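You operate a simulated robot arm through the tools that you are given. There is no shell and no other tool.

The job below is to be done with a simulated two-armed robot. You get a single attempt, and the scene is never put back.

## Task
Move the small welder's return lead to its plus socket and set its dial to HIGH.
Fine: switch the cart socket off before the yellow pin plug moves and leave it off; tighten the lead clamp knob.

The check looks at the end state, three seconds after you hand in, the way a careful person would. Anything else that was tipped, shoved, dropped, spilled or broken makes it a failure.

## Robot
Two 7-joint arms with fingered hands on one trunk that stands fixed in place. Base frame: the origin is at the foot of the trunk, x ahead of it, y to its left, z up. Lengths are in m, angles in rad, forces in N, time in s.
The left shoulder is at [0.072, 0.155, 0.959], the right one opposite. With the tool pointing down near the work surface each hand reaches from about 0.42 to 0.86 m from the base axis, measured 20 degrees to its own side. Payload 4 kg a hand.
Tool frame (each hand has its own): the origin (TCP) lies between the finger pads and is the grasp point; the fingertips stand 0.03 m ahead of it; z points along the fingers, y is the line along which they close. The gripper opens to 0.104 m; its body begins 0.035 m behind the TCP. The gripper is a hand of 3 fingers: y runs from the thumb to the fingers, the wrist lies at [-0.015, -0.104, -0.178] in the tool frame, and closing takes about 1.5 s.
Orientation is told as [roll, pitch, yaw] about the base's x, y, z axes, in that order, counted from this pose: with the fingers straight down and the wrist toward the robot, the tool's x, y and z point along [0, 1, 0], [1, 0, 0] and [0, 0, -1] of the base frame.

## Interface
- The arms move only by the tool apply_moves. It takes "left_motion", "right_motion" or both (then of equal length, played together; a hand with none holds still); each is a list of rows, each a list of 6 numbers: the shift along the tool's x, y, z in units of 400 mm (1.0 is 400 mm), then the turn, a rotation vector about the tool's x, y, z in units of 180 degrees (1.0 is 180 degrees). In form: [[x, y, z, ax, ay, az], ...]. A call has 1 to 20 rows; each row is the pose to reach, as a shift and turn from the pose commanded when the call began, along the tool's axes at that moment. "left_grip" and "right_grip" are, for a hand that has rows, the gripper command, from -1 (shut) to 1 (fully open), values between in proportion, set as the call begins (left out, the last holds). A call with a number of a shift or a turn outside -1 to 1 is refused whole. A row lasts 0.2 s, in which the tool goes at most 0.05 m and 0.15 rad; a call with a longer step from one row to the next is refused whole, and so is a gripper value outside its range. A pose out of reach is approached as far as the arm can. The call stops where the force on the tool passes 40 N (or 10 N more than at its start, if that is more) or the arm is blocked; 0.2 s more then pass. Each finger travels about 0.153 m/s and halts on what it meets, pressing with about 28 N; the grip force reading is that of the motor and also rises with nothing between the fingers. The clock runs only during rows and for 0.2 s after the last one: add rows that repeat a pose to give the fingers time. The reply holds the time, the measured pose of the TCP, the force on the tool along the base axes, the opening and the grip force, in the units named above and with some noise, with the torque about the TCP (base axes, N m) and any sound that the robot's microphone picked up.
- Cameras (640 x 400 px; columns grow to the right, rows downward): "scene" is now at [0.1338, -0.0008, 1.1752]; the picture's right is [-0.00, -1.00, -0.00], its down [-0.69, 0.00, -0.72] and it looks along [0.72, -0.00, -0.69] (base axes); focal length 214 px, centre (320, 200). "left" rides on the left gripper at [-0.064, -0.094, -0.117] in its tool frame; the picture's right is [-0.72, -0.33, 0.61], its down [0.64, -0.65, 0.40] and it looks along [0.27, 0.68, 0.68] (tool axes); focal length 238 px, centre (320, 200). "right" rides on the right gripper at [0.064, -0.094, -0.117] in its tool frame; the picture's right is [-0.72, 0.33, -0.61], its down [-0.64, -0.65, 0.40] and it looks along [-0.27, 0.68, 0.68] (tool axes); focal length 238 px, centre (320, 200). There is no depth. A picture from a camera that has moved, and an enlarged one, comes with that camera's place and axes in the base frame and with its lens.
- capture(camera): a new picture of that camera. No time passes.
- move_column(by): slides the trunk up (or, below 0, down) by that many m; the arms and the scene camera ride with it, the base frame stays. It gives what a move gives, with no picture.
- set_fingers(index, middle, thumb_bend, thumb_turn, hand): sets how far each is bent, from 0 (flat) to 1 (curled in); at 0.3 the hand is open as for a grip, at 0.7 the pads meet at the TCP. One left out holds its place. A second passes; each finger stops where it meets its share of the squeeze, and holds until it gets a number again. A gripper value or a shape takes the hand back. It gives what a move gives, with no picture; readings hold the bend of each and the force on the fingers (four entries, about 0 where the hand has none), thumb and palm. thumb_turn goes from beside the hand (0) to across from the fingers (1), as for a grip.
- preshape(shape, hand): the hand has 3 fingers and takes this shape, open, in about a second: jaw (thumb against the fingers, like two jaws); tri (thumb and two fingers); tip (a fingertip pinch); poke (one finger out to press); point (the index stretched); flat (the hand flat); cup (the hand cupped); fist (a fist). The gripper value then closes the fingers along that shape, each until it touches; the sizes above hold for jaw. It gives what a move gives, with no picture.
- head_to(pan, tilt): turns the head with the scene camera to pan (to the left, within 1.501 rad either way) and tilt (down, from -0.506 to 1.204), counted from straight ahead of the robot. It gives what a move gives.
- close_up(camera, box): a new picture of the part [left, top, right, bottom] of that camera's present view, enlarged. No time passes.
- sign_off(): hands the job in; it is judged then, once.

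Nothing tells you positions but the pictures and the camera data. Unless the task says otherwise, let go and move clear before handing in.

The tools are called after "Call:" as a command line: name --argument value ..., lists and objects as JSON in quotes. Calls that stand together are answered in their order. apply_moves: Moves the arms, as the interface text tells. Its arguments: {"type":"object","properties":{"left_motion":{"type":"array","items":{"type":"array","items":{"type":"number"}}},"left_grip":{"type":"number"},"right_motion":{"type":"array","items":{"type":"array","items":{"type":"number"}}},"right_grip":{"type":"number"}},"required":[]} The other tools are called the same way: move_column (by) moves the trunk up or down; preshape (shape, hand) gives the hand a shape; set_fingers (index, middle, thumb_bend, thumb_turn, hand) moves the fingers one by one; head_to (pan, tilt) turns the head that bears the scene camera; capture (camera) takes a picture; close_up (camera, box) takes an enlarged picture of a part of a camera's view; sign_off () hands the job in.

At the start:

```text
time_s: 0.0
left_tool_pos: [0.5473, 0.2033, 1.012]
left_ee_rot: [0.0, 0.002, 0.001]
left_wrist_force: [0.4, 0.2, -0.4]
left_ft_torque: [-0.01, 0.01, 0.01]
left_grip_width: 0.1037
left_gripper_force: 0.1
left_shape: jaw
left_bend: [0.3, 0.3, 0.3, 0.98]
left_finger forces: [0.0, 0.1, 0.0, 0.0, 0.1, 0.1]
right_tool_pos: [0.5455, -0.2748, 0.9612]
right_ee_rot: [0.001, 0.001, 0.001]
right_wrist_force: [-1.2, -0.1, 0.6]
right_ft_torque: [0.0, 0.03, -0.02]
right_grip_width: 0.1034
right_gripper_force: 0.0
right_shape: jaw
right_bend: [0.3, 0.3, 0.3, 0.98]
right_finger forces: [0.0, 0.1, 0.1, 0.0, 0.1, 0.1]
trunk travel left (down, up): [-0.375, 0.565]
head pan, tilt (commanded): [-0.002, 0.757]
```

scene: 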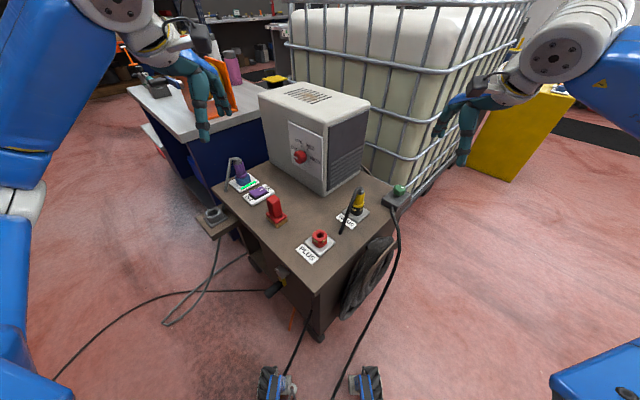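
right: 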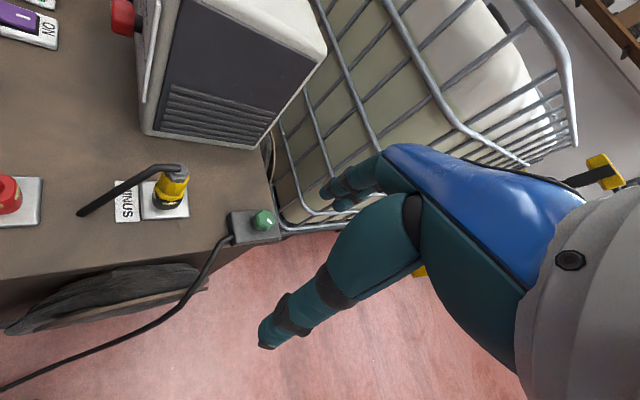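
left: 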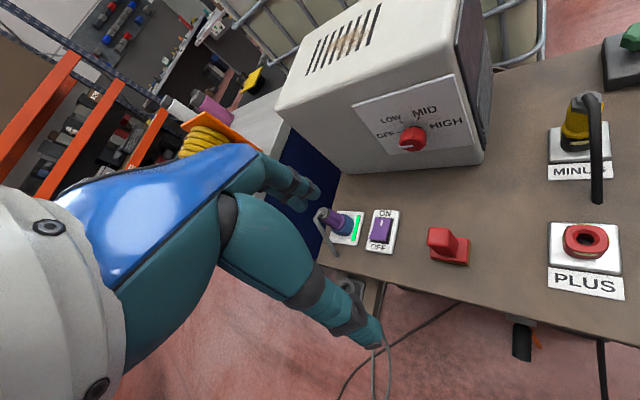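

I see a cart with a small welder, a purple plug with a rocker switch (ON/OFF), a red clamp-like object, a yellow plug in MINUS and a red PLUS socket. I'll look closer at each before moving.

Call:
close_up --camera "scene" --box '[190, 140, 350, 240]'

Call:
close_up --camera "scene" --box '[280, 170, 440, 270]'

Call:
close_up --camera "scene" --box '[240, 70, 400, 170]'

Call:
close_up --camera "left" --box '[300, 180, 500, 305]'

Call:
close_up --camera "left" --box '[480, 60, 640, 310]'

Call:
close_up --camera "right" --box '[60, 140, 300, 290]'

Call:
close_up --camera "left" --box '[340, 70, 500, 170]'

```text
4.00 times, centred on (270, 190) of scene
camera zoom: at [0.1338, -0.0008, 1.1752], right [0.0, -1.0, 0.0], down [-0.69, 0.0, -0.72], along [0.72, 0.0, -0.69], focal length 858 px, centre (520, 240)
```

zoom: 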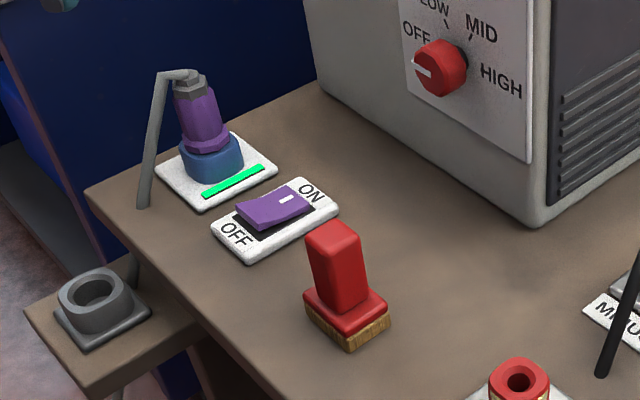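

```text
4.00 times, centred on (360, 220) of scene
camera zoom: at [0.1338, -0.0008, 1.1752], right [0.0, -1.0, 0.0], down [-0.69, 0.0, -0.72], along [0.72, 0.0, -0.69], focal length 858 px, centre (160, 120)
```

zoom: 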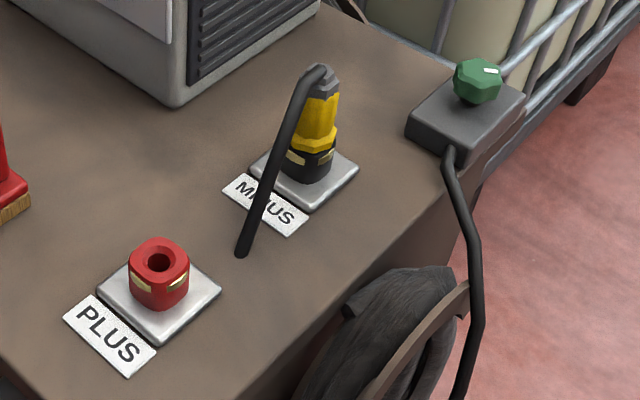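

```text
4.00 times, centred on (320, 120) of scene
camera zoom: at [0.1338, -0.0008, 1.1752], right [0.0, -1.0, 0.0], down [-0.69, 0.0, -0.72], along [0.72, 0.0, -0.69], focal length 858 px, centre (320, 520)
```

zoom: 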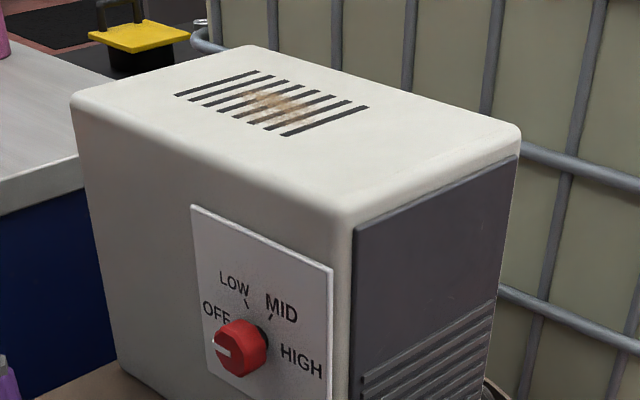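

```text
3.20 times, centred on (400, 242) of left
camera zoom: at [0.4539, 0.1404, 1.1279], right [-0.33, -0.72, -0.61], down [-0.65, 0.64, -0.4], along [0.68, 0.27, -0.68], focal length 763 px, centre (64, 64)
```

zoom: 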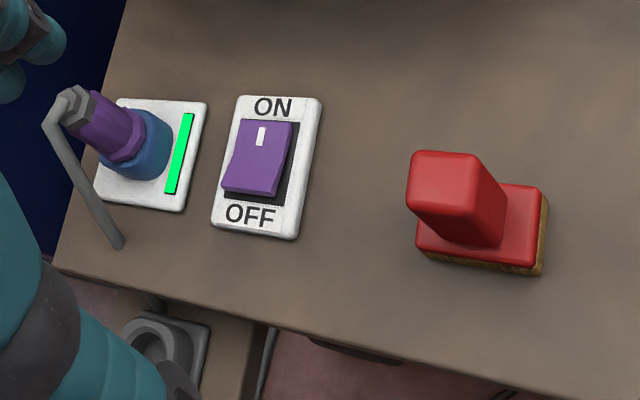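

```text
1.60 times, centred on (560, 185) of left
camera zoom: at [0.4539, 0.1404, 1.1279], right [-0.33, -0.72, -0.61], down [-0.65, 0.64, -0.4], along [0.68, 0.27, -0.68], focal length 381 px, centre (-64, 224)
```

zoom: 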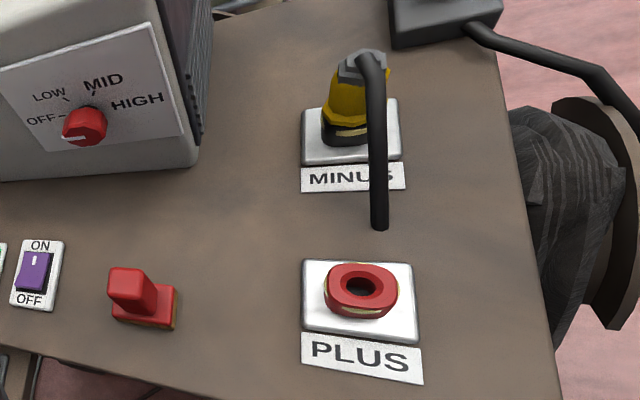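

```text
2.67 times, centred on (180, 215) of right
camera zoom: at [0.4527, -0.2118, 1.0777], right [0.33, -0.72, 0.61], down [-0.65, -0.64, -0.4], along [0.68, -0.27, -0.68], focal length 636 px, centre (693, 160)
```

zoom: 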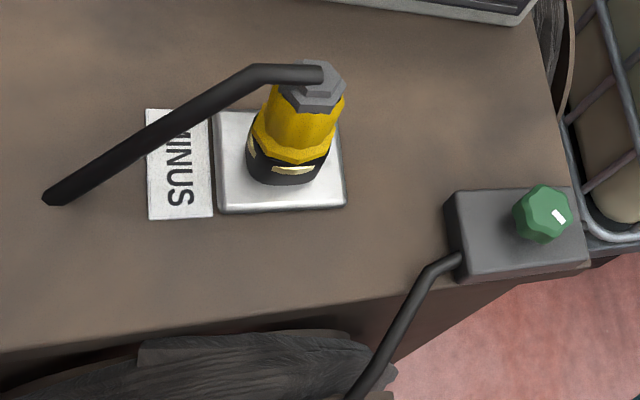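

```text
4.00 times, centred on (420, 120) of left
camera zoom: at [0.4539, 0.1404, 1.1279], right [-0.33, -0.72, -0.61], down [-0.65, 0.64, -0.4], along [0.68, 0.27, -0.68], focal length 953 px, centre (-80, 520)
```

zoom: 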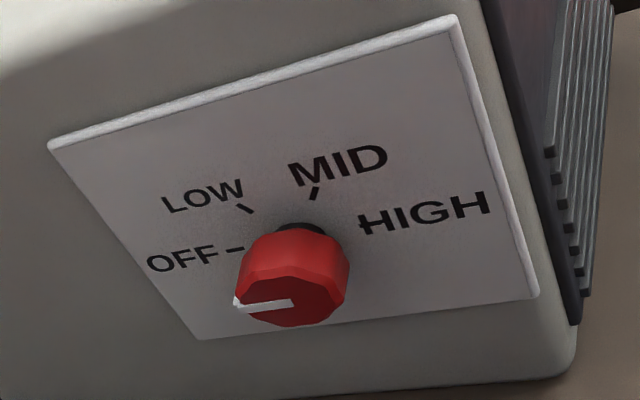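

The cart sits at about 45° with MINUS/yellow plug near (0.65,-0.13), PLUS near (0.52,0.0), dial near (0.77,0.07,0.77), clamp knob near (0.715,-0.288,0.667), and the rocker near (0.757,0.238). I'll move the right hand for a closer look at the plug, and put the left hand in a poke shape.

Call:
apply_moves --right_motion '[[0.05, 0, 0.06, 0, 0, 0], [0.1, 0, 0.12, 0, 0, 0], [0.16, 0, 0.18, 0, 0, 0], [0.22, 0, 0.24, 0, 0, 0], [0.28, 0, 0.3, 0, 0, 0], [0.325, 0, 0.36, 0, 0, 0]]'

Call:
preshape --shape "poke" --hand "left"

Call:
capture --camera "right"

Call:
capture --camera "left"

Call:
capture --camera "scene"

```text
time_s: 1.4
left_tool_pos: [0.5458, 0.2046, 1.0116]
left_ee_rot: [-0.001, -0.001, -0.002]
left_wrist_force: [-0.5, -0.2, -0.6]
left_ft_torque: [-0.01, -0.01, 0.01]
left_grip_width: 0.1036
left_gripper_force: 0.0
left_shape: jaw
left_bend: [0.3, 0.3, 0.3, 0.98]
left_finger forces: [0.1, 0.1, 0.0, 0.0, 0.1, 0.0]
right_tool_pos: [0.5455, -0.1434, 0.8177]
right_ee_rot: [-0.001, 0.001, 0.0]
right_wrist_force: [0.3, -0.6, -0.1]
right_ft_torque: [0.02, 0.02, -0.04]
right_grip_width: 0.1035
right_gripper_force: 0.1
right_shape: jaw
right_bend: [0.3, 0.3, 0.3, 0.98]
right_finger forces: [0.0, 0.0, 0.0, 0.0, 0.1, 0.1]
trunk travel left (down, up): [-0.375, 0.565]
head pan, tilt (commanded): [-0.002, 0.757]
```

```text
time_s: 2.3
left_tool_pos: [0.5464, 0.2047, 1.0115]
left_ee_rot: [-0.001, 0.001, -0.001]
left_wrist_force: [-0.5, 1.2, 1.3]
left_ft_torque: [-0.01, -0.01, -0.02]
left_grip_width: 0.0
left_gripper_force: 0.0
left_shape: poke
left_bend: [0.7, 0.7, 1.0, 1.0]
left_finger forces: [0.0, 0.0, 0.1, 0.0, 0.1, 0.0]
right_tool_pos: [0.5461, -0.1447, 0.8194]
right_ee_rot: [-0.001, -0.001, 0.0]
right_wrist_force: [0.0, -0.3, -0.5]
right_ft_torque: [0.01, -0.01, 0.02]
right_grip_width: 0.1037
right_gripper_force: 0.2
right_shape: jaw
right_bend: [0.3, 0.3, 0.3, 0.98]
right_finger forces: [0.1, 0.1, 0.1, 0.0, 0.1, 0.0]
trunk travel left (down, up): [-0.375, 0.565]
head pan, tilt (commanded): [-0.002, 0.757]
```

```text
taken
camera right: at [0.4516, -0.0818, 0.9354], right [0.33, -0.72, 0.61], down [-0.65, -0.64, -0.4], along [0.68, -0.27, -0.68], focal length 238 px, centre (320, 200)
```

right: 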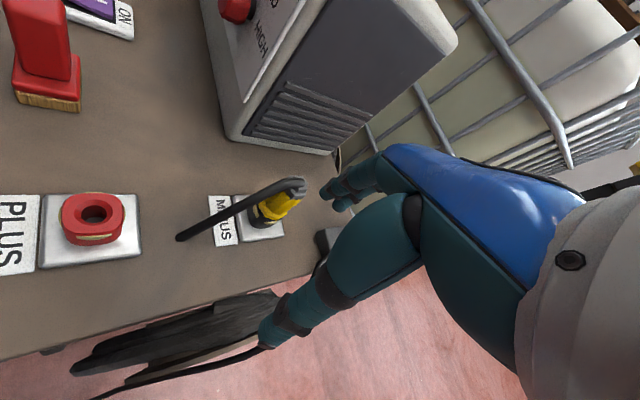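

```text
taken
camera left: at [0.4523, 0.1409, 1.1286], right [-0.33, -0.72, -0.61], down [-0.65, 0.64, -0.4], along [0.68, 0.27, -0.68], focal length 238 px, centre (320, 200)
```

left: 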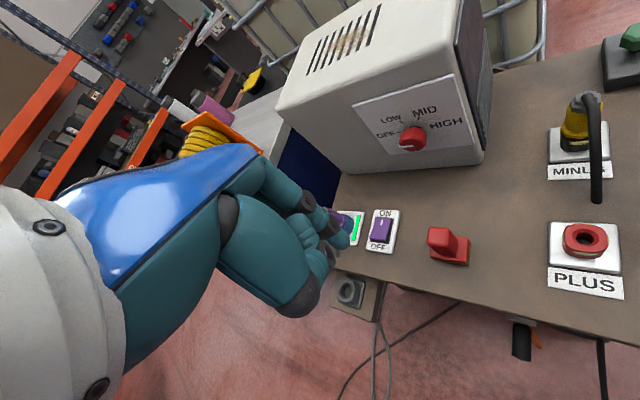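

```text
taken
camera scene: at [0.134, -0.0002, 1.1751], right [0.0, -1.0, 0.0], down [-0.69, 0.0, -0.72], along [0.72, 0.0, -0.69], focal length 214 px, centre (320, 200)
```

scene: 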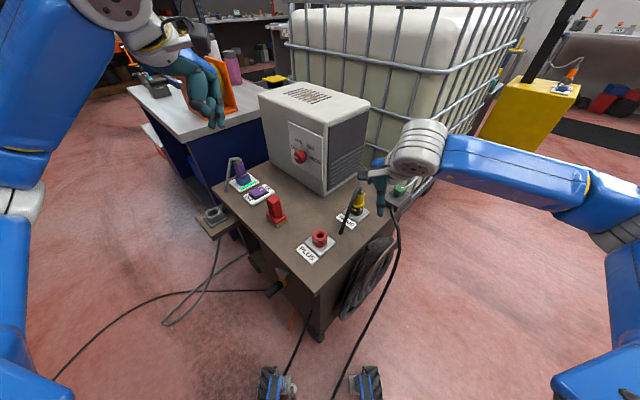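

The poke shape isn't clear in this view, so I'll enlarge the left hand and the plug.

Call:
close_up --camera "left" --box '[200, 140, 400, 330]'

Call:
close_up --camera "right" --box '[0, 160, 340, 370]'

Call:
close_up --camera "right" --box '[160, 160, 320, 260]'

Call:
close_up --camera "scene" --box '[300, 140, 460, 260]'

```text
2.11 times, centred on (300, 235) of left
camera zoom: at [0.4523, 0.1409, 1.1286], right [-0.33, -0.72, -0.61], down [-0.65, 0.64, -0.4], along [0.68, 0.27, -0.68], focal length 502 px, centre (362, 126)
```

zoom: 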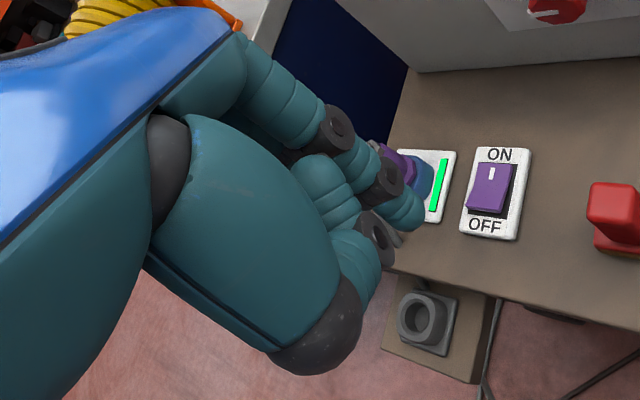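

```text
1.88 times, centred on (170, 265) of right
camera zoom: at [0.4516, -0.0818, 0.9354], right [0.33, -0.72, 0.61], down [-0.65, -0.64, -0.4], along [0.68, -0.27, -0.68], focal length 449 px, centre (602, 78)
```

zoom: 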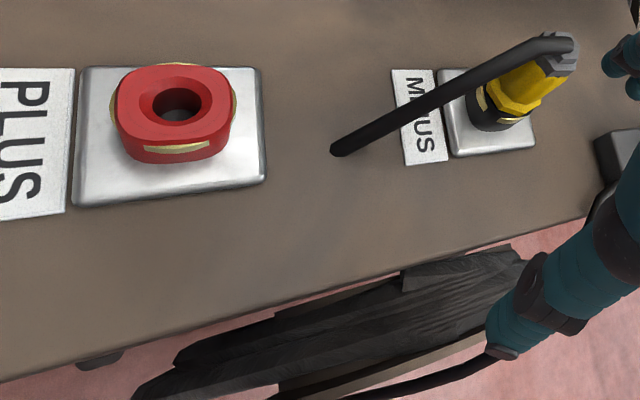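

```text
4.00 times, centred on (240, 210) of right
camera zoom: at [0.4516, -0.0818, 0.9354], right [0.33, -0.72, 0.61], down [-0.65, -0.64, -0.4], along [0.68, -0.27, -0.68], focal length 953 px, centre (640, 160)
```

zoom: 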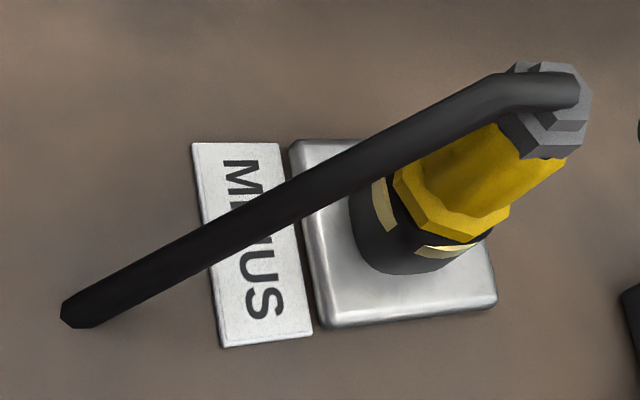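

```text
3.33 times, centred on (380, 200) of scene
camera zoom: at [0.134, -0.0002, 1.1751], right [0.0, -1.0, 0.0], down [-0.69, 0.0, -0.72], along [0.72, 0.0, -0.69], focal length 715 px, centre (120, 200)
```

zoom: 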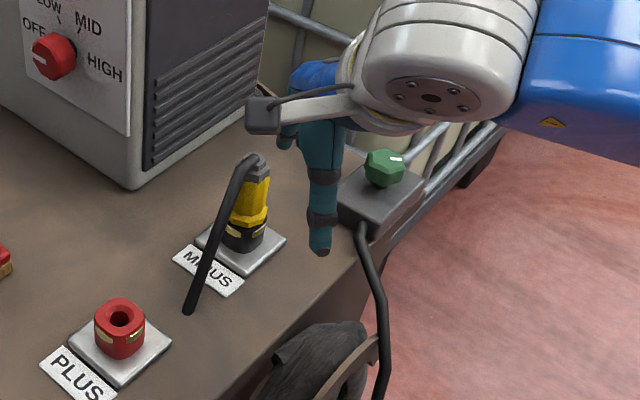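

The plug looks like a straight push-pull pin (round hole, no bayonet visible). I'll check the left hand's finger shape from the head camera before pressing anything.

Call:
close_up --camera "scene" --box '[120, 0, 280, 140]'

Call:
preshape --shape "point" --hand "left"

Call:
close_up --camera "scene" --box '[120, 0, 280, 140]'

Call:
capture --camera "left"

```text
2.86 times, centred on (200, 70) of scene
camera zoom: at [0.134, -0.0002, 1.1751], right [0.0, -1.0, 0.0], down [-0.69, 0.0, -0.72], along [0.72, 0.0, -0.69], focal length 613 px, centre (663, 571)
```

zoom: 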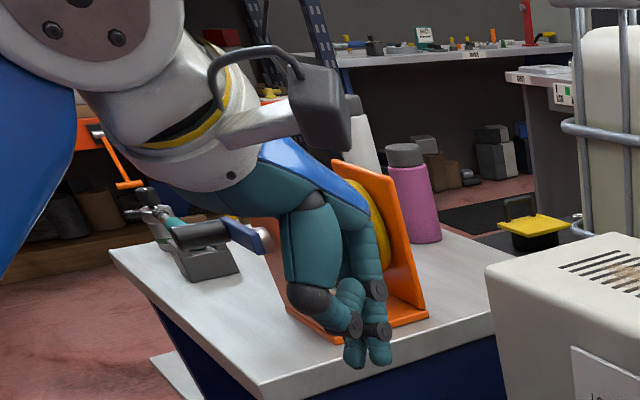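

```text
time_s: 3.2
left_tool_pos: [0.546, 0.2043, 1.0133]
left_ee_rot: [0.002, -0.002, 0.001]
left_wrist_force: [-0.1, -0.2, -0.5]
left_ft_torque: [0.01, -0.02, -0.02]
left_grip_width: 0.0
left_gripper_force: 0.1
left_shape: point
left_bend: [0.2, 1.0, 0.98, 0.88]
left_finger forces: [0.0, 0.0, 0.1, 0.0, 0.0, 0.0]
right_tool_pos: [0.5444, -0.1441, 0.8191]
right_ee_rot: [0.0, 0.0, -0.001]
right_wrist_force: [-0.9, -0.4, 0.4]
right_ft_torque: [-0.02, 0.01, -0.02]
right_grip_width: 0.1037
right_gripper_force: 0.0
right_shape: jaw
right_bend: [0.3, 0.3, 0.3, 0.98]
right_finger forces: [0.0, 0.0, 0.0, 0.1, 0.0, 0.1]
trunk travel left (down, up): [-0.375, 0.565]
head pan, tilt (commanded): [-0.002, 0.757]
```

```text
2.86 times, centred on (200, 70) of scene
camera zoom: at [0.134, -0.0002, 1.1751], right [0.0, -1.0, 0.0], down [-0.69, 0.0, -0.72], along [0.72, 0.0, -0.69], focal length 613 px, centre (663, 571)
```

zoom: 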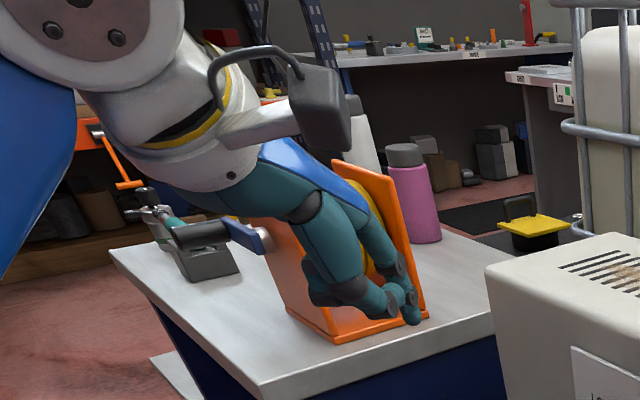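

```text
taken
camera left: at [0.4523, 0.1409, 1.1286], right [-0.33, -0.72, -0.61], down [-0.65, 0.64, -0.4], along [0.68, 0.27, -0.68], focal length 238 px, centre (320, 200)
```

left: 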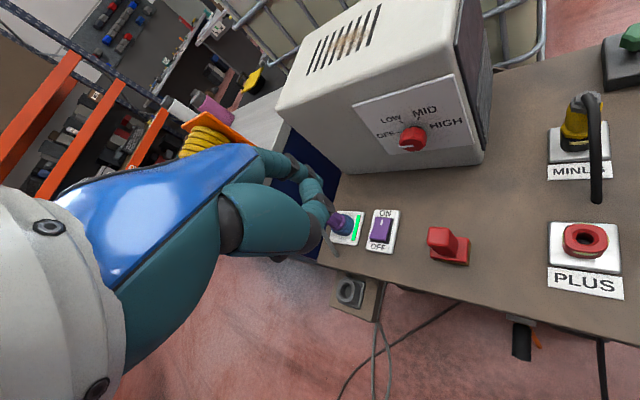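

The poke shape puts both fingertips straight below the TCP; I'll use only the index of that shape. I'll bring the left hand with a -45° yaw near the rocker and look from closer.

Call:
preshape --shape "poke" --hand "left"

Call:
set_fingers --hand "left" --middle 1.0 --index 0.6

Call:
apply_moves --left_motion '[[0.023, 0.062, 0.076, 0, 0, 0.036], [0.047, 0.124, 0.151, 0, 0, 0.071], [0.07, 0.186, 0.227, 0, 0, 0.107], [0.094, 0.249, 0.303, 0, 0, 0.143], [0.117, 0.311, 0.379, 0, 0, 0.179], [0.141, 0.373, 0.454, 0, 0, 0.214], [0.164, 0.435, 0.53, 0, 0, 0.25], [0.164, 0.435, 0.53, 0, 0, 0.25]]'

Call:
capture --camera "left"

Call:
close_up --camera "scene" --box '[160, 80, 360, 240]'

```text
time_s: 4.1
left_tool_pos: [0.5469, 0.2047, 1.012]
left_ee_rot: [-0.001, 0.0, 0.0]
left_wrist_force: [0.1, 0.8, -0.3]
left_ft_torque: [0.04, 0.05, 0.01]
left_grip_width: 0.0
left_gripper_force: 0.0
left_shape: poke
left_bend: [0.7, 0.7, 1.0, 1.0]
left_finger forces: [0.1, 0.0, 0.0, 0.0, 0.1, 0.0]
right_tool_pos: [0.544, -0.1442, 0.8177]
right_ee_rot: [-0.001, 0.001, 0.002]
right_wrist_force: [-0.6, -0.3, 0.3]
right_ft_torque: [0.0, 0.02, -0.04]
right_grip_width: 0.1037
right_gripper_force: 0.1
right_shape: jaw
right_bend: [0.3, 0.3, 0.3, 0.98]
right_finger forces: [0.0, 0.0, 0.0, 0.0, 0.1, 0.1]
trunk travel left (down, up): [-0.375, 0.565]
head pan, tilt (commanded): [-0.002, 0.757]
```

```text
time_s: 5.1
left_tool_pos: [0.5463, 0.2038, 1.0122]
left_ee_rot: [0.001, -0.002, -0.001]
left_wrist_force: [0.6, 0.0, 0.9]
left_ft_torque: [0.01, -0.02, -0.03]
left_grip_width: 0.0383
left_gripper_force: 0.0
left_shape: fingers
left_bend: [0.6, 1.0, 1.0, 1.0]
left_finger forces: [0.1, 0.0, 0.0, 0.0, 0.1, 0.1]
right_tool_pos: [0.5439, -0.1442, 0.8183]
right_ee_rot: [0.0, 0.002, -0.002]
right_wrist_force: [-0.3, -1.2, -0.5]
right_ft_torque: [-0.01, 0.01, 0.02]
right_grip_width: 0.1039
right_gripper_force: 0.1
right_shape: jaw
right_bend: [0.3, 0.3, 0.3, 0.98]
right_finger forces: [0.1, 0.0, 0.1, 0.0, 0.0, 0.0]
trunk travel left (down, up): [-0.375, 0.565]
head pan, tilt (commanded): [-0.002, 0.757]
```

```text
time_s: 6.9
left_tool_pos: [0.7198, 0.2686, 0.8027]
left_ee_rot: [0.002, -0.001, -0.787]
left_wrist_force: [0.5, -0.5, -0.3]
left_ft_torque: [-0.01, 0.03, -0.02]
left_grip_width: 0.0384
left_gripper_force: 0.0
left_shape: fingers
left_bend: [0.6, 1.0, 1.0, 1.0]
left_finger forces: [0.0, 0.1, 0.1, 0.0, 0.0, 0.0]
right_tool_pos: [0.5433, -0.1444, 0.8185]
right_ee_rot: [0.0, 0.0, 0.001]
right_wrist_force: [0.0, 0.0, -0.5]
right_ft_torque: [-0.01, -0.02, -0.02]
right_grip_width: 0.1034
right_gripper_force: 0.0
right_shape: jaw
right_bend: [0.3, 0.3, 0.3, 0.98]
right_finger forces: [0.0, 0.1, 0.0, 0.0, 0.0, 0.1]
trunk travel left (down, up): [-0.375, 0.565]
head pan, tilt (commanded): [-0.002, 0.757]
```

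```text
taken
camera left: at [0.6083, 0.2907, 0.9187], right [-0.74, -0.28, -0.61], down [-0.01, 0.91, -0.4], along [0.67, -0.29, -0.68], focal length 238 px, centre (320, 200)
```

left: 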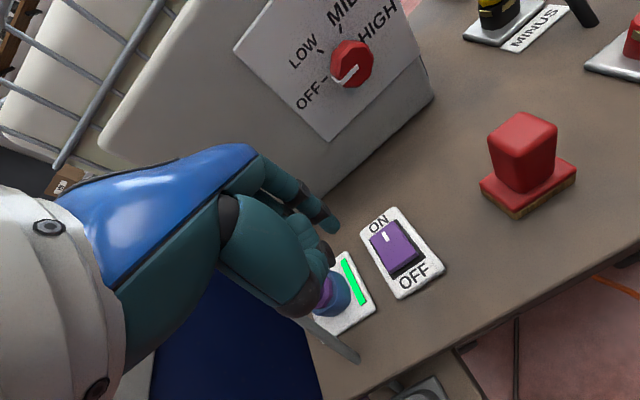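

```text
2.50 times, centred on (260, 160) of scene
camera zoom: at [0.1336, -0.0002, 1.1752], right [0.0, -1.0, 0.0], down [-0.69, 0.0, -0.72], along [0.72, 0.0, -0.69], focal length 536 px, centre (470, 300)
```

zoom: 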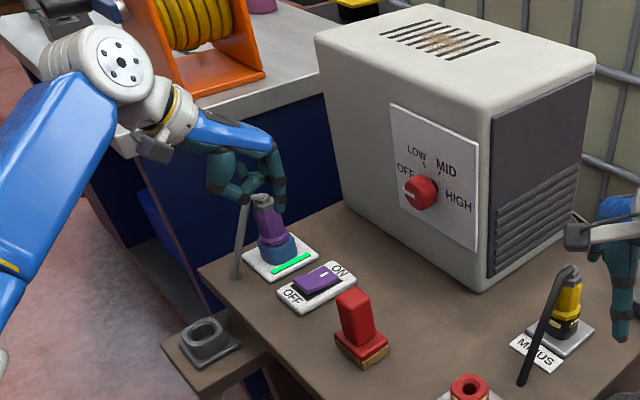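

The rocker's OFF half is near (0.725,0.240,0.635), and the purple plug stands beside it at (0.79,0.30), up to z≈0.745. I'll lean the hand slightly away from the plug and come down to just above the rocker, then check.

Call:
apply_moves --left_motion '[[-0.007, 0.007, 0.05, 0, 0.016, 0], [-0.014, 0.014, 0.11, 0, 0.032, 0], [-0.02, 0.02, 0.18, 0, 0.048, 0], [-0.027, 0.027, 0.25, 0, 0.0637, 0], [-0.027, 0.027, 0.28, 0, 0.0637, 0]]'

Call:
capture --camera "left"

Call:
close_up --camera "scene" --box '[200, 120, 320, 220]'

Call:
close_up --camera "left" --box '[220, 160, 460, 360]'

```text
time_s: 8.1
left_tool_pos: [0.7193, 0.2543, 0.6896]
left_ee_rot: [0.202, -0.001, -0.787]
left_wrist_force: [0.7, -0.5, 0.2]
left_ft_torque: [0.0, -0.02, 0.01]
left_grip_width: 0.0381
left_gripper_force: 0.1
left_shape: fingers
left_bend: [0.6, 1.0, 1.0, 1.0]
left_finger forces: [0.0, 0.0, 0.1, 0.0, 0.0, 0.1]
right_tool_pos: [0.5458, -0.1441, 0.8178]
right_ee_rot: [-0.001, 0.0, 0.0]
right_wrist_force: [-0.9, -0.6, -0.9]
right_ft_torque: [0.02, 0.03, 0.01]
right_grip_width: 0.1035
right_gripper_force: 0.0
right_shape: jaw
right_bend: [0.3, 0.3, 0.3, 0.98]
right_finger forces: [0.1, 0.2, 0.0, 0.0, 0.0, 0.1]
trunk travel left (down, up): [-0.375, 0.565]
head pan, tilt (commanded): [-0.002, 0.757]
```

```text
taken
camera left: at [0.5933, 0.2603, 0.791], right [-0.64, -0.18, -0.74], down [0.04, 0.96, -0.27], along [0.77, -0.2, -0.61], focal length 238 px, centre (320, 200)
```

left: 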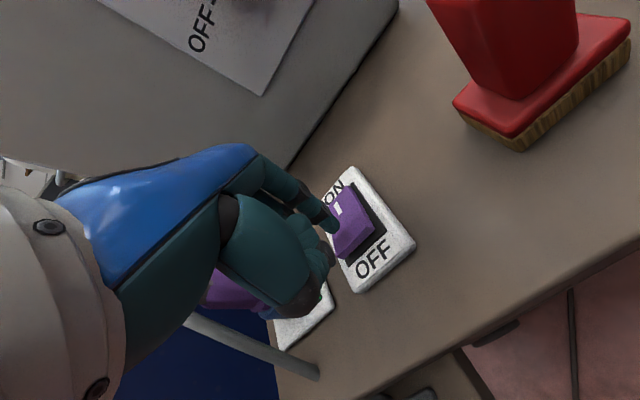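

```text
4.00 times, centred on (260, 170) of scene
camera zoom: at [0.1344, -0.0001, 1.1751], right [0.0, -1.0, 0.0], down [-0.69, 0.0, -0.72], along [0.72, 0.0, -0.69], focal length 858 px, centre (560, 320)
```

zoom: 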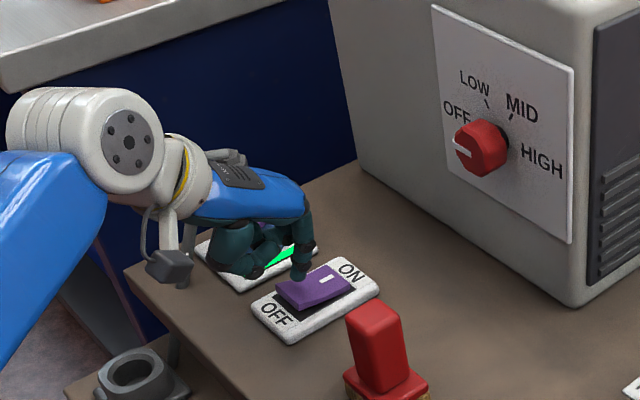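

```text
2.00 times, centred on (340, 260) of left
camera zoom: at [0.5933, 0.2603, 0.791], right [-0.64, -0.18, -0.74], down [0.04, 0.96, -0.27], along [0.77, -0.2, -0.61], focal length 477 px, centre (280, 80)
```

zoom: 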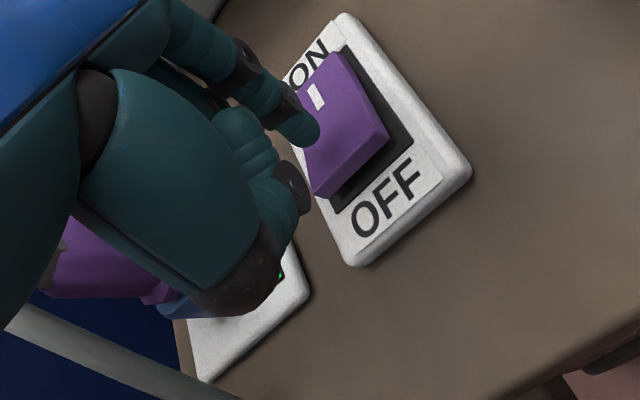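

The index tip is about 2 cm above the rocker's middle-to-OFF part. I'll shift 7 mm toward OFF and press straight down gently.

Call:
apply_moves --left_motion '[[-0.005, -0.0175, 0.0245, 0, 0, 0], [-0.01, -0.0175, 0.049, 0, 0, 0], [-0.0124, -0.0175, 0.0613, 0, 0, 0], [-0.0149, -0.0175, 0.0735, 0, 0, 0], [-0.0169, -0.0175, 0.0833, 0, 0, 0]]'

Call:
close_up --camera "left" --box '[220, 160, 460, 360]'

Call:
close_up --camera "scene" --box '[200, 140, 300, 220]'

```text
time_s: 9.0
left_tool_pos: [0.7205, 0.2553, 0.6762]
left_ee_rot: [0.216, -0.03, -0.788]
left_wrist_force: [-4.4, -3.2, 20.3]
left_ft_torque: [-0.36, -0.02, -0.08]
left_grip_width: 0.0343
left_gripper_force: 10.8
left_shape: fingers
left_bend: [0.65, 1.0, 1.0, 1.0]
left_finger forces: [20.9, 0.0, 0.0, 0.1, 0.0, 0.1]
right_tool_pos: [0.5442, -0.1451, 0.8193]
right_ee_rot: [0.002, -0.002, -0.001]
right_wrist_force: [-0.2, -0.2, 0.2]
right_ft_torque: [0.01, 0.0, -0.03]
right_grip_width: 0.1037
right_gripper_force: 0.0
right_shape: jaw
right_bend: [0.3, 0.3, 0.3, 0.98]
right_finger forces: [0.0, 0.1, 0.0, 0.1, 0.0, 0.0]
trunk travel left (down, up): [-0.375, 0.565]
head pan, tilt (commanded): [-0.002, 0.757]
stopped in row 4 (left hand): the force on the tool passed its limit at 42 N (the readings are from after the stop); the commanded pose is now the measured one
```

```text
2.00 times, centred on (340, 260) of left
camera zoom: at [0.5913, 0.2632, 0.7737], right [-0.62, -0.19, -0.76], down [0.05, 0.96, -0.28], along [0.78, -0.21, -0.58], focal length 477 px, centre (280, 80)
```

zoom: 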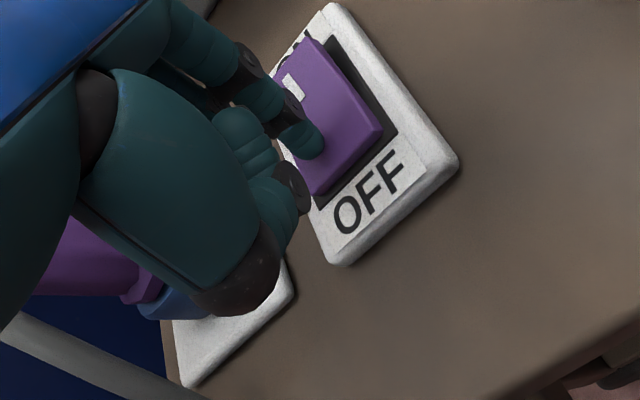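

```text
5.00 times, centred on (250, 180) of scene
camera zoom: at [0.1317, -0.0015, 1.1753], right [0.0, -1.0, 0.0], down [-0.69, 0.0, -0.73], along [0.73, 0.0, -0.69], focal length 1072 px, centre (670, 300)
```

zoom: 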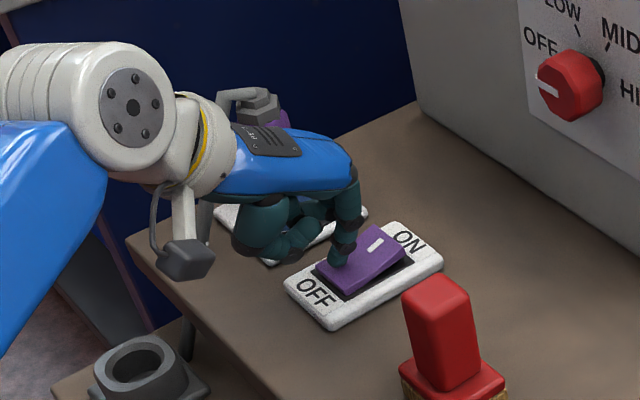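

The press stalled because the tip was too close to the pivot. I'll lift, move farther toward the OFF end and toward the rocker's centreline, then press again.

Call:
apply_moves --left_motion '[[0.0064, 0, -0.0293, 0, 0, 0], [-0.011, -0.0325, -0.0293, 0, 0, 0], [-0.011, -0.0325, -0.0293, 0, 0, 0], [-0.0148, -0.0325, -0.0122, 0, 0, 0]]'

Call:
close_up --camera "left" --box '[220, 160, 460, 360]'

Call:
close_up --camera "scene" --box '[200, 140, 300, 220]'

```text
time_s: 10.0
left_tool_pos: [0.7056, 0.2627, 0.677]
left_ee_rot: [0.214, -0.02, -0.788]
left_wrist_force: [0.0, -0.3, 5.0]
left_ft_torque: [-0.11, -0.05, 0.04]
left_grip_width: 0.0379
left_gripper_force: 2.7
left_shape: fingers
left_bend: [0.6, 1.0, 1.0, 1.0]
left_finger forces: [5.2, 0.0, 0.0, 0.0, 0.0, 0.0]
right_tool_pos: [0.5452, -0.1445, 0.8206]
right_ee_rot: [0.003, -0.001, 0.002]
right_wrist_force: [-0.1, 0.7, -0.3]
right_ft_torque: [-0.02, 0.01, 0.01]
right_grip_width: 0.1034
right_gripper_force: 0.0
right_shape: jaw
right_bend: [0.3, 0.3, 0.3, 0.98]
right_finger forces: [0.1, 0.1, 0.0, 0.0, 0.1, 0.0]
trunk travel left (down, up): [-0.375, 0.565]
head pan, tilt (commanded): [-0.002, 0.757]
```

```text
2.00 times, centred on (340, 260) of left
camera zoom: at [0.5767, 0.27, 0.7744], right [-0.62, -0.19, -0.76], down [0.05, 0.96, -0.27], along [0.78, -0.21, -0.59], focal length 477 px, centre (280, 80)
```

zoom: 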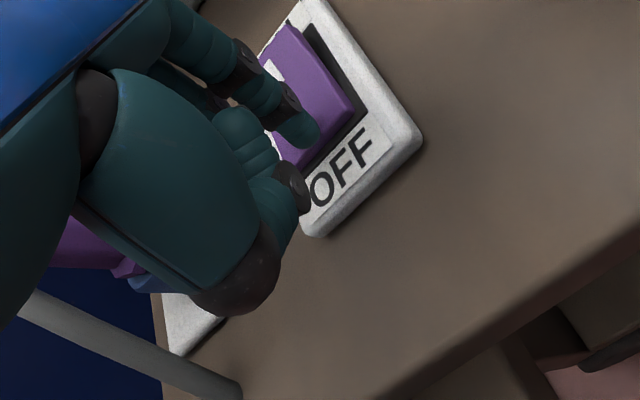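

```text
5.00 times, centred on (250, 180) of scene
camera zoom: at [0.1326, -0.0009, 1.1755], right [0.0, -1.0, 0.0], down [-0.69, 0.0, -0.73], along [0.73, 0.0, -0.69], focal length 1072 px, centre (670, 300)
```

zoom: 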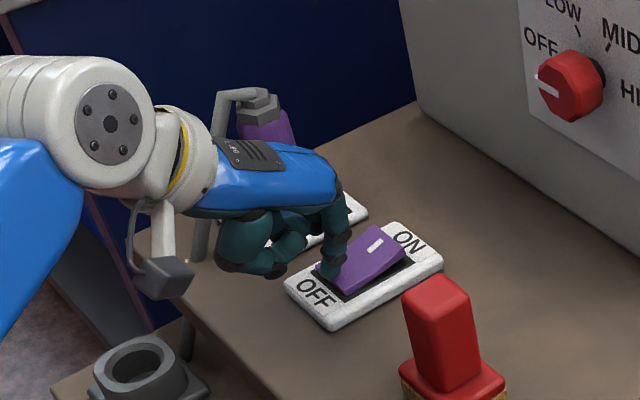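

The tip now sits on the OFF end with light contact. I'll press down further.

Call:
apply_moves --left_motion '[[-0.0027, 0, 0.0122, 0, 0, 0], [-0.0054, 0, 0.0244, 0, 0, 0], [-0.0075, 0, 0.0342, 0, 0, 0], [-0.0097, 0, 0.044, 0, 0, 0]]'

Call:
close_up --camera "left" --box '[220, 160, 460, 360]'

Call:
close_up --camera "scene" --box '[200, 140, 300, 220]'

```text
time_s: 10.8
left_tool_pos: [0.7112, 0.2596, 0.6751]
left_ee_rot: [0.223, -0.045, -0.791]
left_wrist_force: [-4.9, -3.0, 19.0]
left_ft_torque: [-0.32, 0.06, -0.07]
left_grip_width: 0.0342
left_gripper_force: 10.1
left_shape: fingers
left_bend: [0.65, 1.0, 1.0, 1.0]
left_finger forces: [19.8, 0.1, 0.0, 0.0, 0.1, 0.0]
right_tool_pos: [0.5435, -0.145, 0.8188]
right_ee_rot: [0.001, -0.002, -0.001]
right_wrist_force: [0.5, 0.0, -0.1]
right_ft_torque: [0.02, 0.0, 0.0]
right_grip_width: 0.1037
right_gripper_force: 0.2
right_shape: jaw
right_bend: [0.3, 0.3, 0.3, 0.98]
right_finger forces: [0.0, 0.0, 0.0, 0.1, 0.0, 0.1]
trunk travel left (down, up): [-0.375, 0.565]
head pan, tilt (commanded): [-0.002, 0.757]
stopped in row 4 (left hand): the force on the tool passed its limit at 42 N (the readings are from after the stop); the commanded pose is now the measured one
```

```text
2.00 times, centred on (340, 260) of left
camera zoom: at [0.5793, 0.267, 0.7696], right [-0.61, -0.19, -0.77], down [0.06, 0.96, -0.28], along [0.79, -0.21, -0.57], focal length 477 px, centre (280, 80)
```

zoom: 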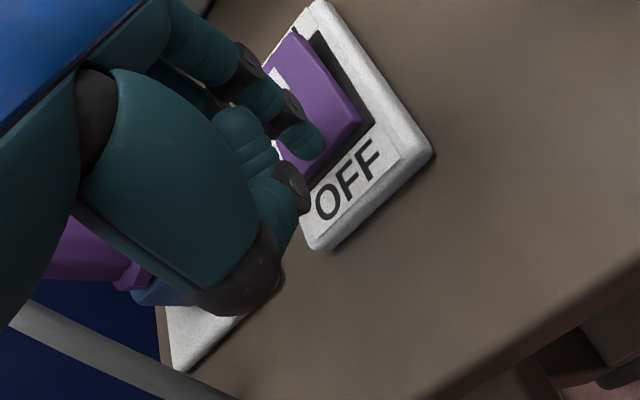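

```text
5.00 times, centred on (250, 180) of scene
camera zoom: at [0.1314, -0.0017, 1.1753], right [0.0, -1.0, 0.0], down [-0.69, 0.0, -0.73], along [0.73, 0.0, -0.69], focal length 1072 px, centre (670, 300)
```

zoom: 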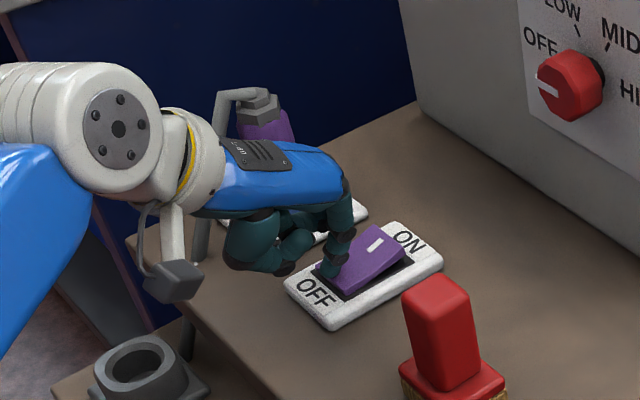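

The finger bottoms out at the same height, so the rocker may already have flipped. I'll lift clear and look at the indicator light.

Call:
apply_moves --left_motion '[[0.01, 0, -0.05, 0, 0, 0], [0.02, 0, -0.12, 0, 0, 0], [0.03, -0.05, -0.2, 0, 0, 0], [0.03, -0.12, -0.28, 0, 0, 0], [0.03, -0.2, -0.33, 0, 0, 0]]'

Call:
close_up --camera "scene" --box '[200, 140, 300, 220]'

Call:
capture --camera "left"

```text
time_s: 12.1
left_tool_pos: [0.637, 0.3085, 0.7972]
left_ee_rot: [0.219, -0.037, -0.788]
left_wrist_force: [0.0, 0.1, 0.5]
left_ft_torque: [0.0, -0.03, -0.02]
left_grip_width: 0.0379
left_gripper_force: 0.0
left_shape: fingers
left_bend: [0.6, 1.0, 1.0, 1.0]
left_finger forces: [0.0, 0.1, 0.0, 0.0, 0.0, 0.0]
right_tool_pos: [0.5442, -0.1443, 0.819]
right_ee_rot: [0.0, -0.001, -0.002]
right_wrist_force: [0.1, -0.2, -0.6]
right_ft_torque: [-0.02, -0.02, 0.0]
right_grip_width: 0.1036
right_gripper_force: 0.0
right_shape: jaw
right_bend: [0.3, 0.3, 0.3, 0.98]
right_finger forces: [0.1, 0.0, 0.0, 0.0, 0.1, 0.1]
trunk travel left (down, up): [-0.375, 0.565]
head pan, tilt (commanded): [-0.002, 0.757]
```

```text
5.00 times, centred on (250, 180) of scene
camera zoom: at [0.1328, 0.0011, 1.1753], right [0.0, -1.0, 0.0], down [-0.69, 0.0, -0.72], along [0.72, 0.0, -0.69], focal length 1072 px, centre (670, 300)
```

zoom: 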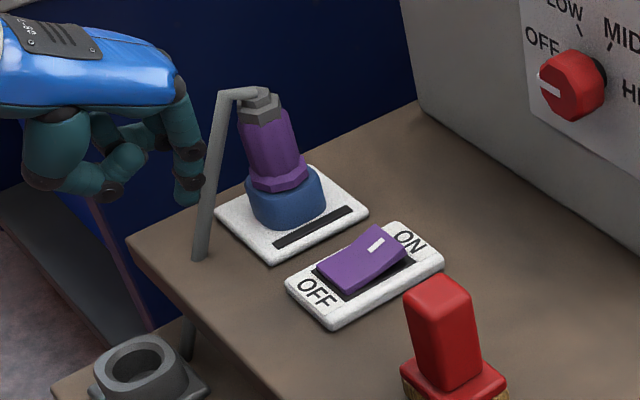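

```text
taken
camera left: at [0.507, 0.3168, 0.8938], right [-0.61, -0.19, -0.77], down [0.05, 0.96, -0.28], along [0.79, -0.21, -0.58], focal length 238 px, centre (320, 200)
```

left: 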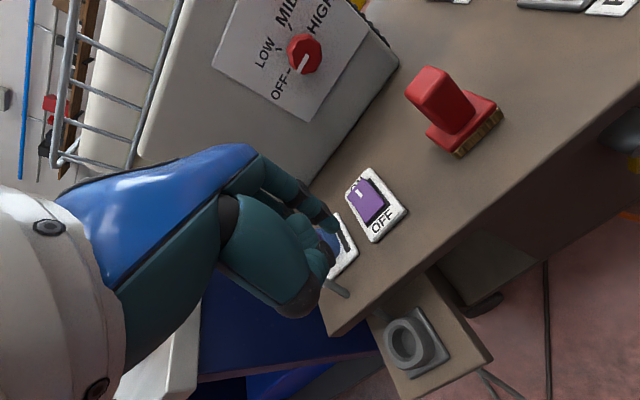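

The indicator is dark and the rocker is tilted to OFF, so the socket is off. Next I'll bring the right hand over the yellow plug, rotated about 53° so its fingers straddle the black lead stub.

Call:
apply_moves --right_motion '[[0.004, 0.03, 0, 0, 0, -0.042], [0.008, 0.07, 0, 0, 0, -0.084], [0.012, 0.12, 0, 0, 0, -0.126], [0.016, 0.17, 0, 0, 0, -0.168], [0.02, 0.21, 0, 0, 0, -0.21], [0.024, 0.24, 0.01, 0, 0, -0.252], [0.0275, 0.27, 0.02, 0, 0, -0.2944], [0.0275, 0.27, 0.02, 0, 0, -0.2944]]'

Call:
capture --camera "right"

Call:
close_up --camera "scene" --box '[300, 120, 460, 260]'

```text
time_s: 13.8
left_tool_pos: [0.6385, 0.3096, 0.7973]
left_ee_rot: [0.219, -0.037, -0.787]
left_wrist_force: [0.0, -0.6, 0.8]
left_ft_torque: [0.0, 0.01, 0.01]
left_grip_width: 0.0378
left_gripper_force: 0.2
left_shape: fingers
left_bend: [0.6, 1.0, 1.0, 1.0]
left_finger forces: [0.0, 0.1, 0.0, 0.0, 0.0, 0.0]
right_tool_pos: [0.6349, -0.1345, 0.817]
right_ee_rot: [0.0, -0.002, 0.726]
right_wrist_force: [1.2, 0.3, 0.4]
right_ft_torque: [0.0, -0.01, 0.0]
right_grip_width: 0.1036
right_gripper_force: 0.0
right_shape: jaw
right_bend: [0.3, 0.3, 0.3, 0.98]
right_finger forces: [0.0, 0.0, 0.1, 0.0, 0.0, 0.0]
right hand out of reach, approached as far as the arm can: row 6, 7, 8
trunk travel left (down, up): [-0.375, 0.565]
head pan, tilt (commanded): [-0.002, 0.757]
```

```text
taken
camera right: at [0.5219, -0.1508, 0.9338], right [0.72, -0.32, 0.61], down [-0.06, -0.91, -0.4], along [0.69, 0.25, -0.68], focal length 238 px, centre (320, 200)
```

right: 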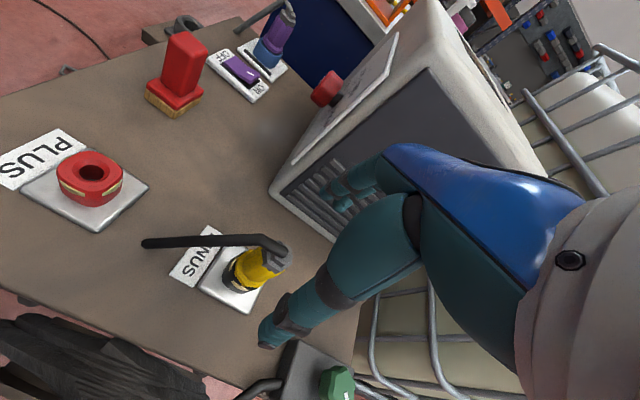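

```text
2.86 times, centred on (380, 190) of scene
camera zoom: at [0.1343, 0.0002, 1.1751], right [0.0, -1.0, 0.0], down [-0.69, 0.0, -0.72], along [0.72, 0.0, -0.69], focal length 613 px, centre (149, 229)
```

zoom: 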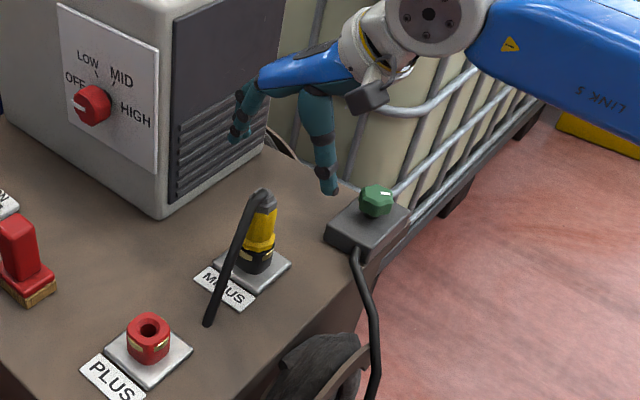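

The right wrist hits a limit at about 42° of yaw, which still straddles the stub well enough. I'll back the yaw off a little and see where the arm settles.

Call:
apply_moves --right_motion '[[0, 0, 0, 0, 0, 0.04], [0, 0, 0, 0, 0, 0.08], [0, 0, 0, 0, 0, 0.08]]'

```text
time_s: 14.7
left_tool_pos: [0.6394, 0.3085, 0.7973]
left_ee_rot: [0.218, -0.035, -0.785]
left_wrist_force: [0.3, 0.0, 0.4]
left_ft_torque: [0.04, 0.01, -0.02]
left_grip_width: 0.0379
left_gripper_force: 0.1
left_shape: fingers
left_bend: [0.6, 1.0, 1.0, 1.0]
left_finger forces: [0.0, 0.0, 0.0, 0.0, 0.0, 0.0]
right_tool_pos: [0.6334, -0.136, 0.8177]
right_ee_rot: [0.0, 0.0, 0.473]
right_wrist_force: [0.3, -0.9, -0.4]
right_ft_torque: [0.03, 0.0, -0.02]
right_grip_width: 0.1038
right_gripper_force: 0.1
right_shape: jaw
right_bend: [0.3, 0.3, 0.3, 0.98]
right_finger forces: [0.1, 0.0, 0.1, 0.0, 0.0, 0.1]
trunk travel left (down, up): [-0.375, 0.565]
head pan, tilt (commanded): [-0.002, 0.757]
```

I'll try the exact spot over the plug with about 0.70 rad of yaw.

Call:
apply_moves --right_motion '[[-0.007, 0.022, 0.01, 0, 0, -0.03], [-0.0145, 0.045, 0.03, 0, 0, -0.055], [-0.0145, 0.045, 0.03, 0, 0, -0.0723], [-0.0145, 0.045, 0.03, 0, 0, -0.0723]]'

Call:
capture --camera "right"

Call:
close_up --camera "scene" --box '[300, 120, 460, 260]'

```text
time_s: 15.7
left_tool_pos: [0.6387, 0.3083, 0.7975]
left_ee_rot: [0.218, -0.034, -0.787]
left_wrist_force: [0.8, -0.1, -0.5]
left_ft_torque: [0.01, -0.01, -0.03]
left_grip_width: 0.038
left_gripper_force: 0.1
left_shape: fingers
left_bend: [0.6, 1.0, 1.0, 1.0]
left_finger forces: [0.0, 0.0, 0.1, 0.0, 0.0, 0.0]
right_tool_pos: [0.6527, -0.1317, 0.8042]
right_ee_rot: [0.0, 0.0, 0.702]
right_wrist_force: [-0.3, 0.9, 0.3]
right_ft_torque: [0.01, -0.01, 0.02]
right_grip_width: 0.1038
right_gripper_force: 0.0
right_shape: jaw
right_bend: [0.3, 0.3, 0.3, 0.98]
right_finger forces: [0.0, 0.0, 0.0, 0.1, 0.0, 0.1]
trunk travel left (down, up): [-0.375, 0.565]
head pan, tilt (commanded): [-0.002, 0.757]
```

```text
taken
camera right: at [0.54, -0.1456, 0.9221], right [0.71, -0.34, 0.61], down [-0.09, -0.91, -0.4], along [0.7, 0.24, -0.68], focal length 238 px, centre (320, 200)
```

right: 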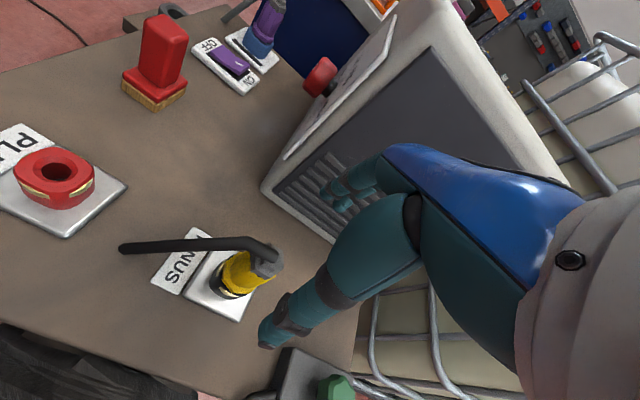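

```text
2.86 times, centred on (380, 190) of scene
camera zoom: at [0.1345, 0.0002, 1.1751], right [0.0, -1.0, 0.0], down [-0.69, 0.0, -0.72], along [0.72, 0.0, -0.69], focal length 613 px, centre (149, 229)
```

zoom: 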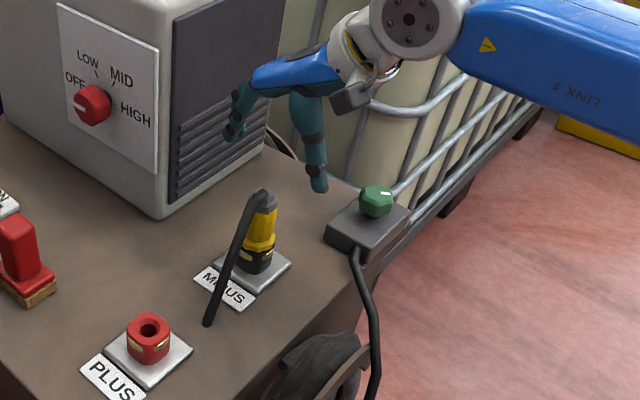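

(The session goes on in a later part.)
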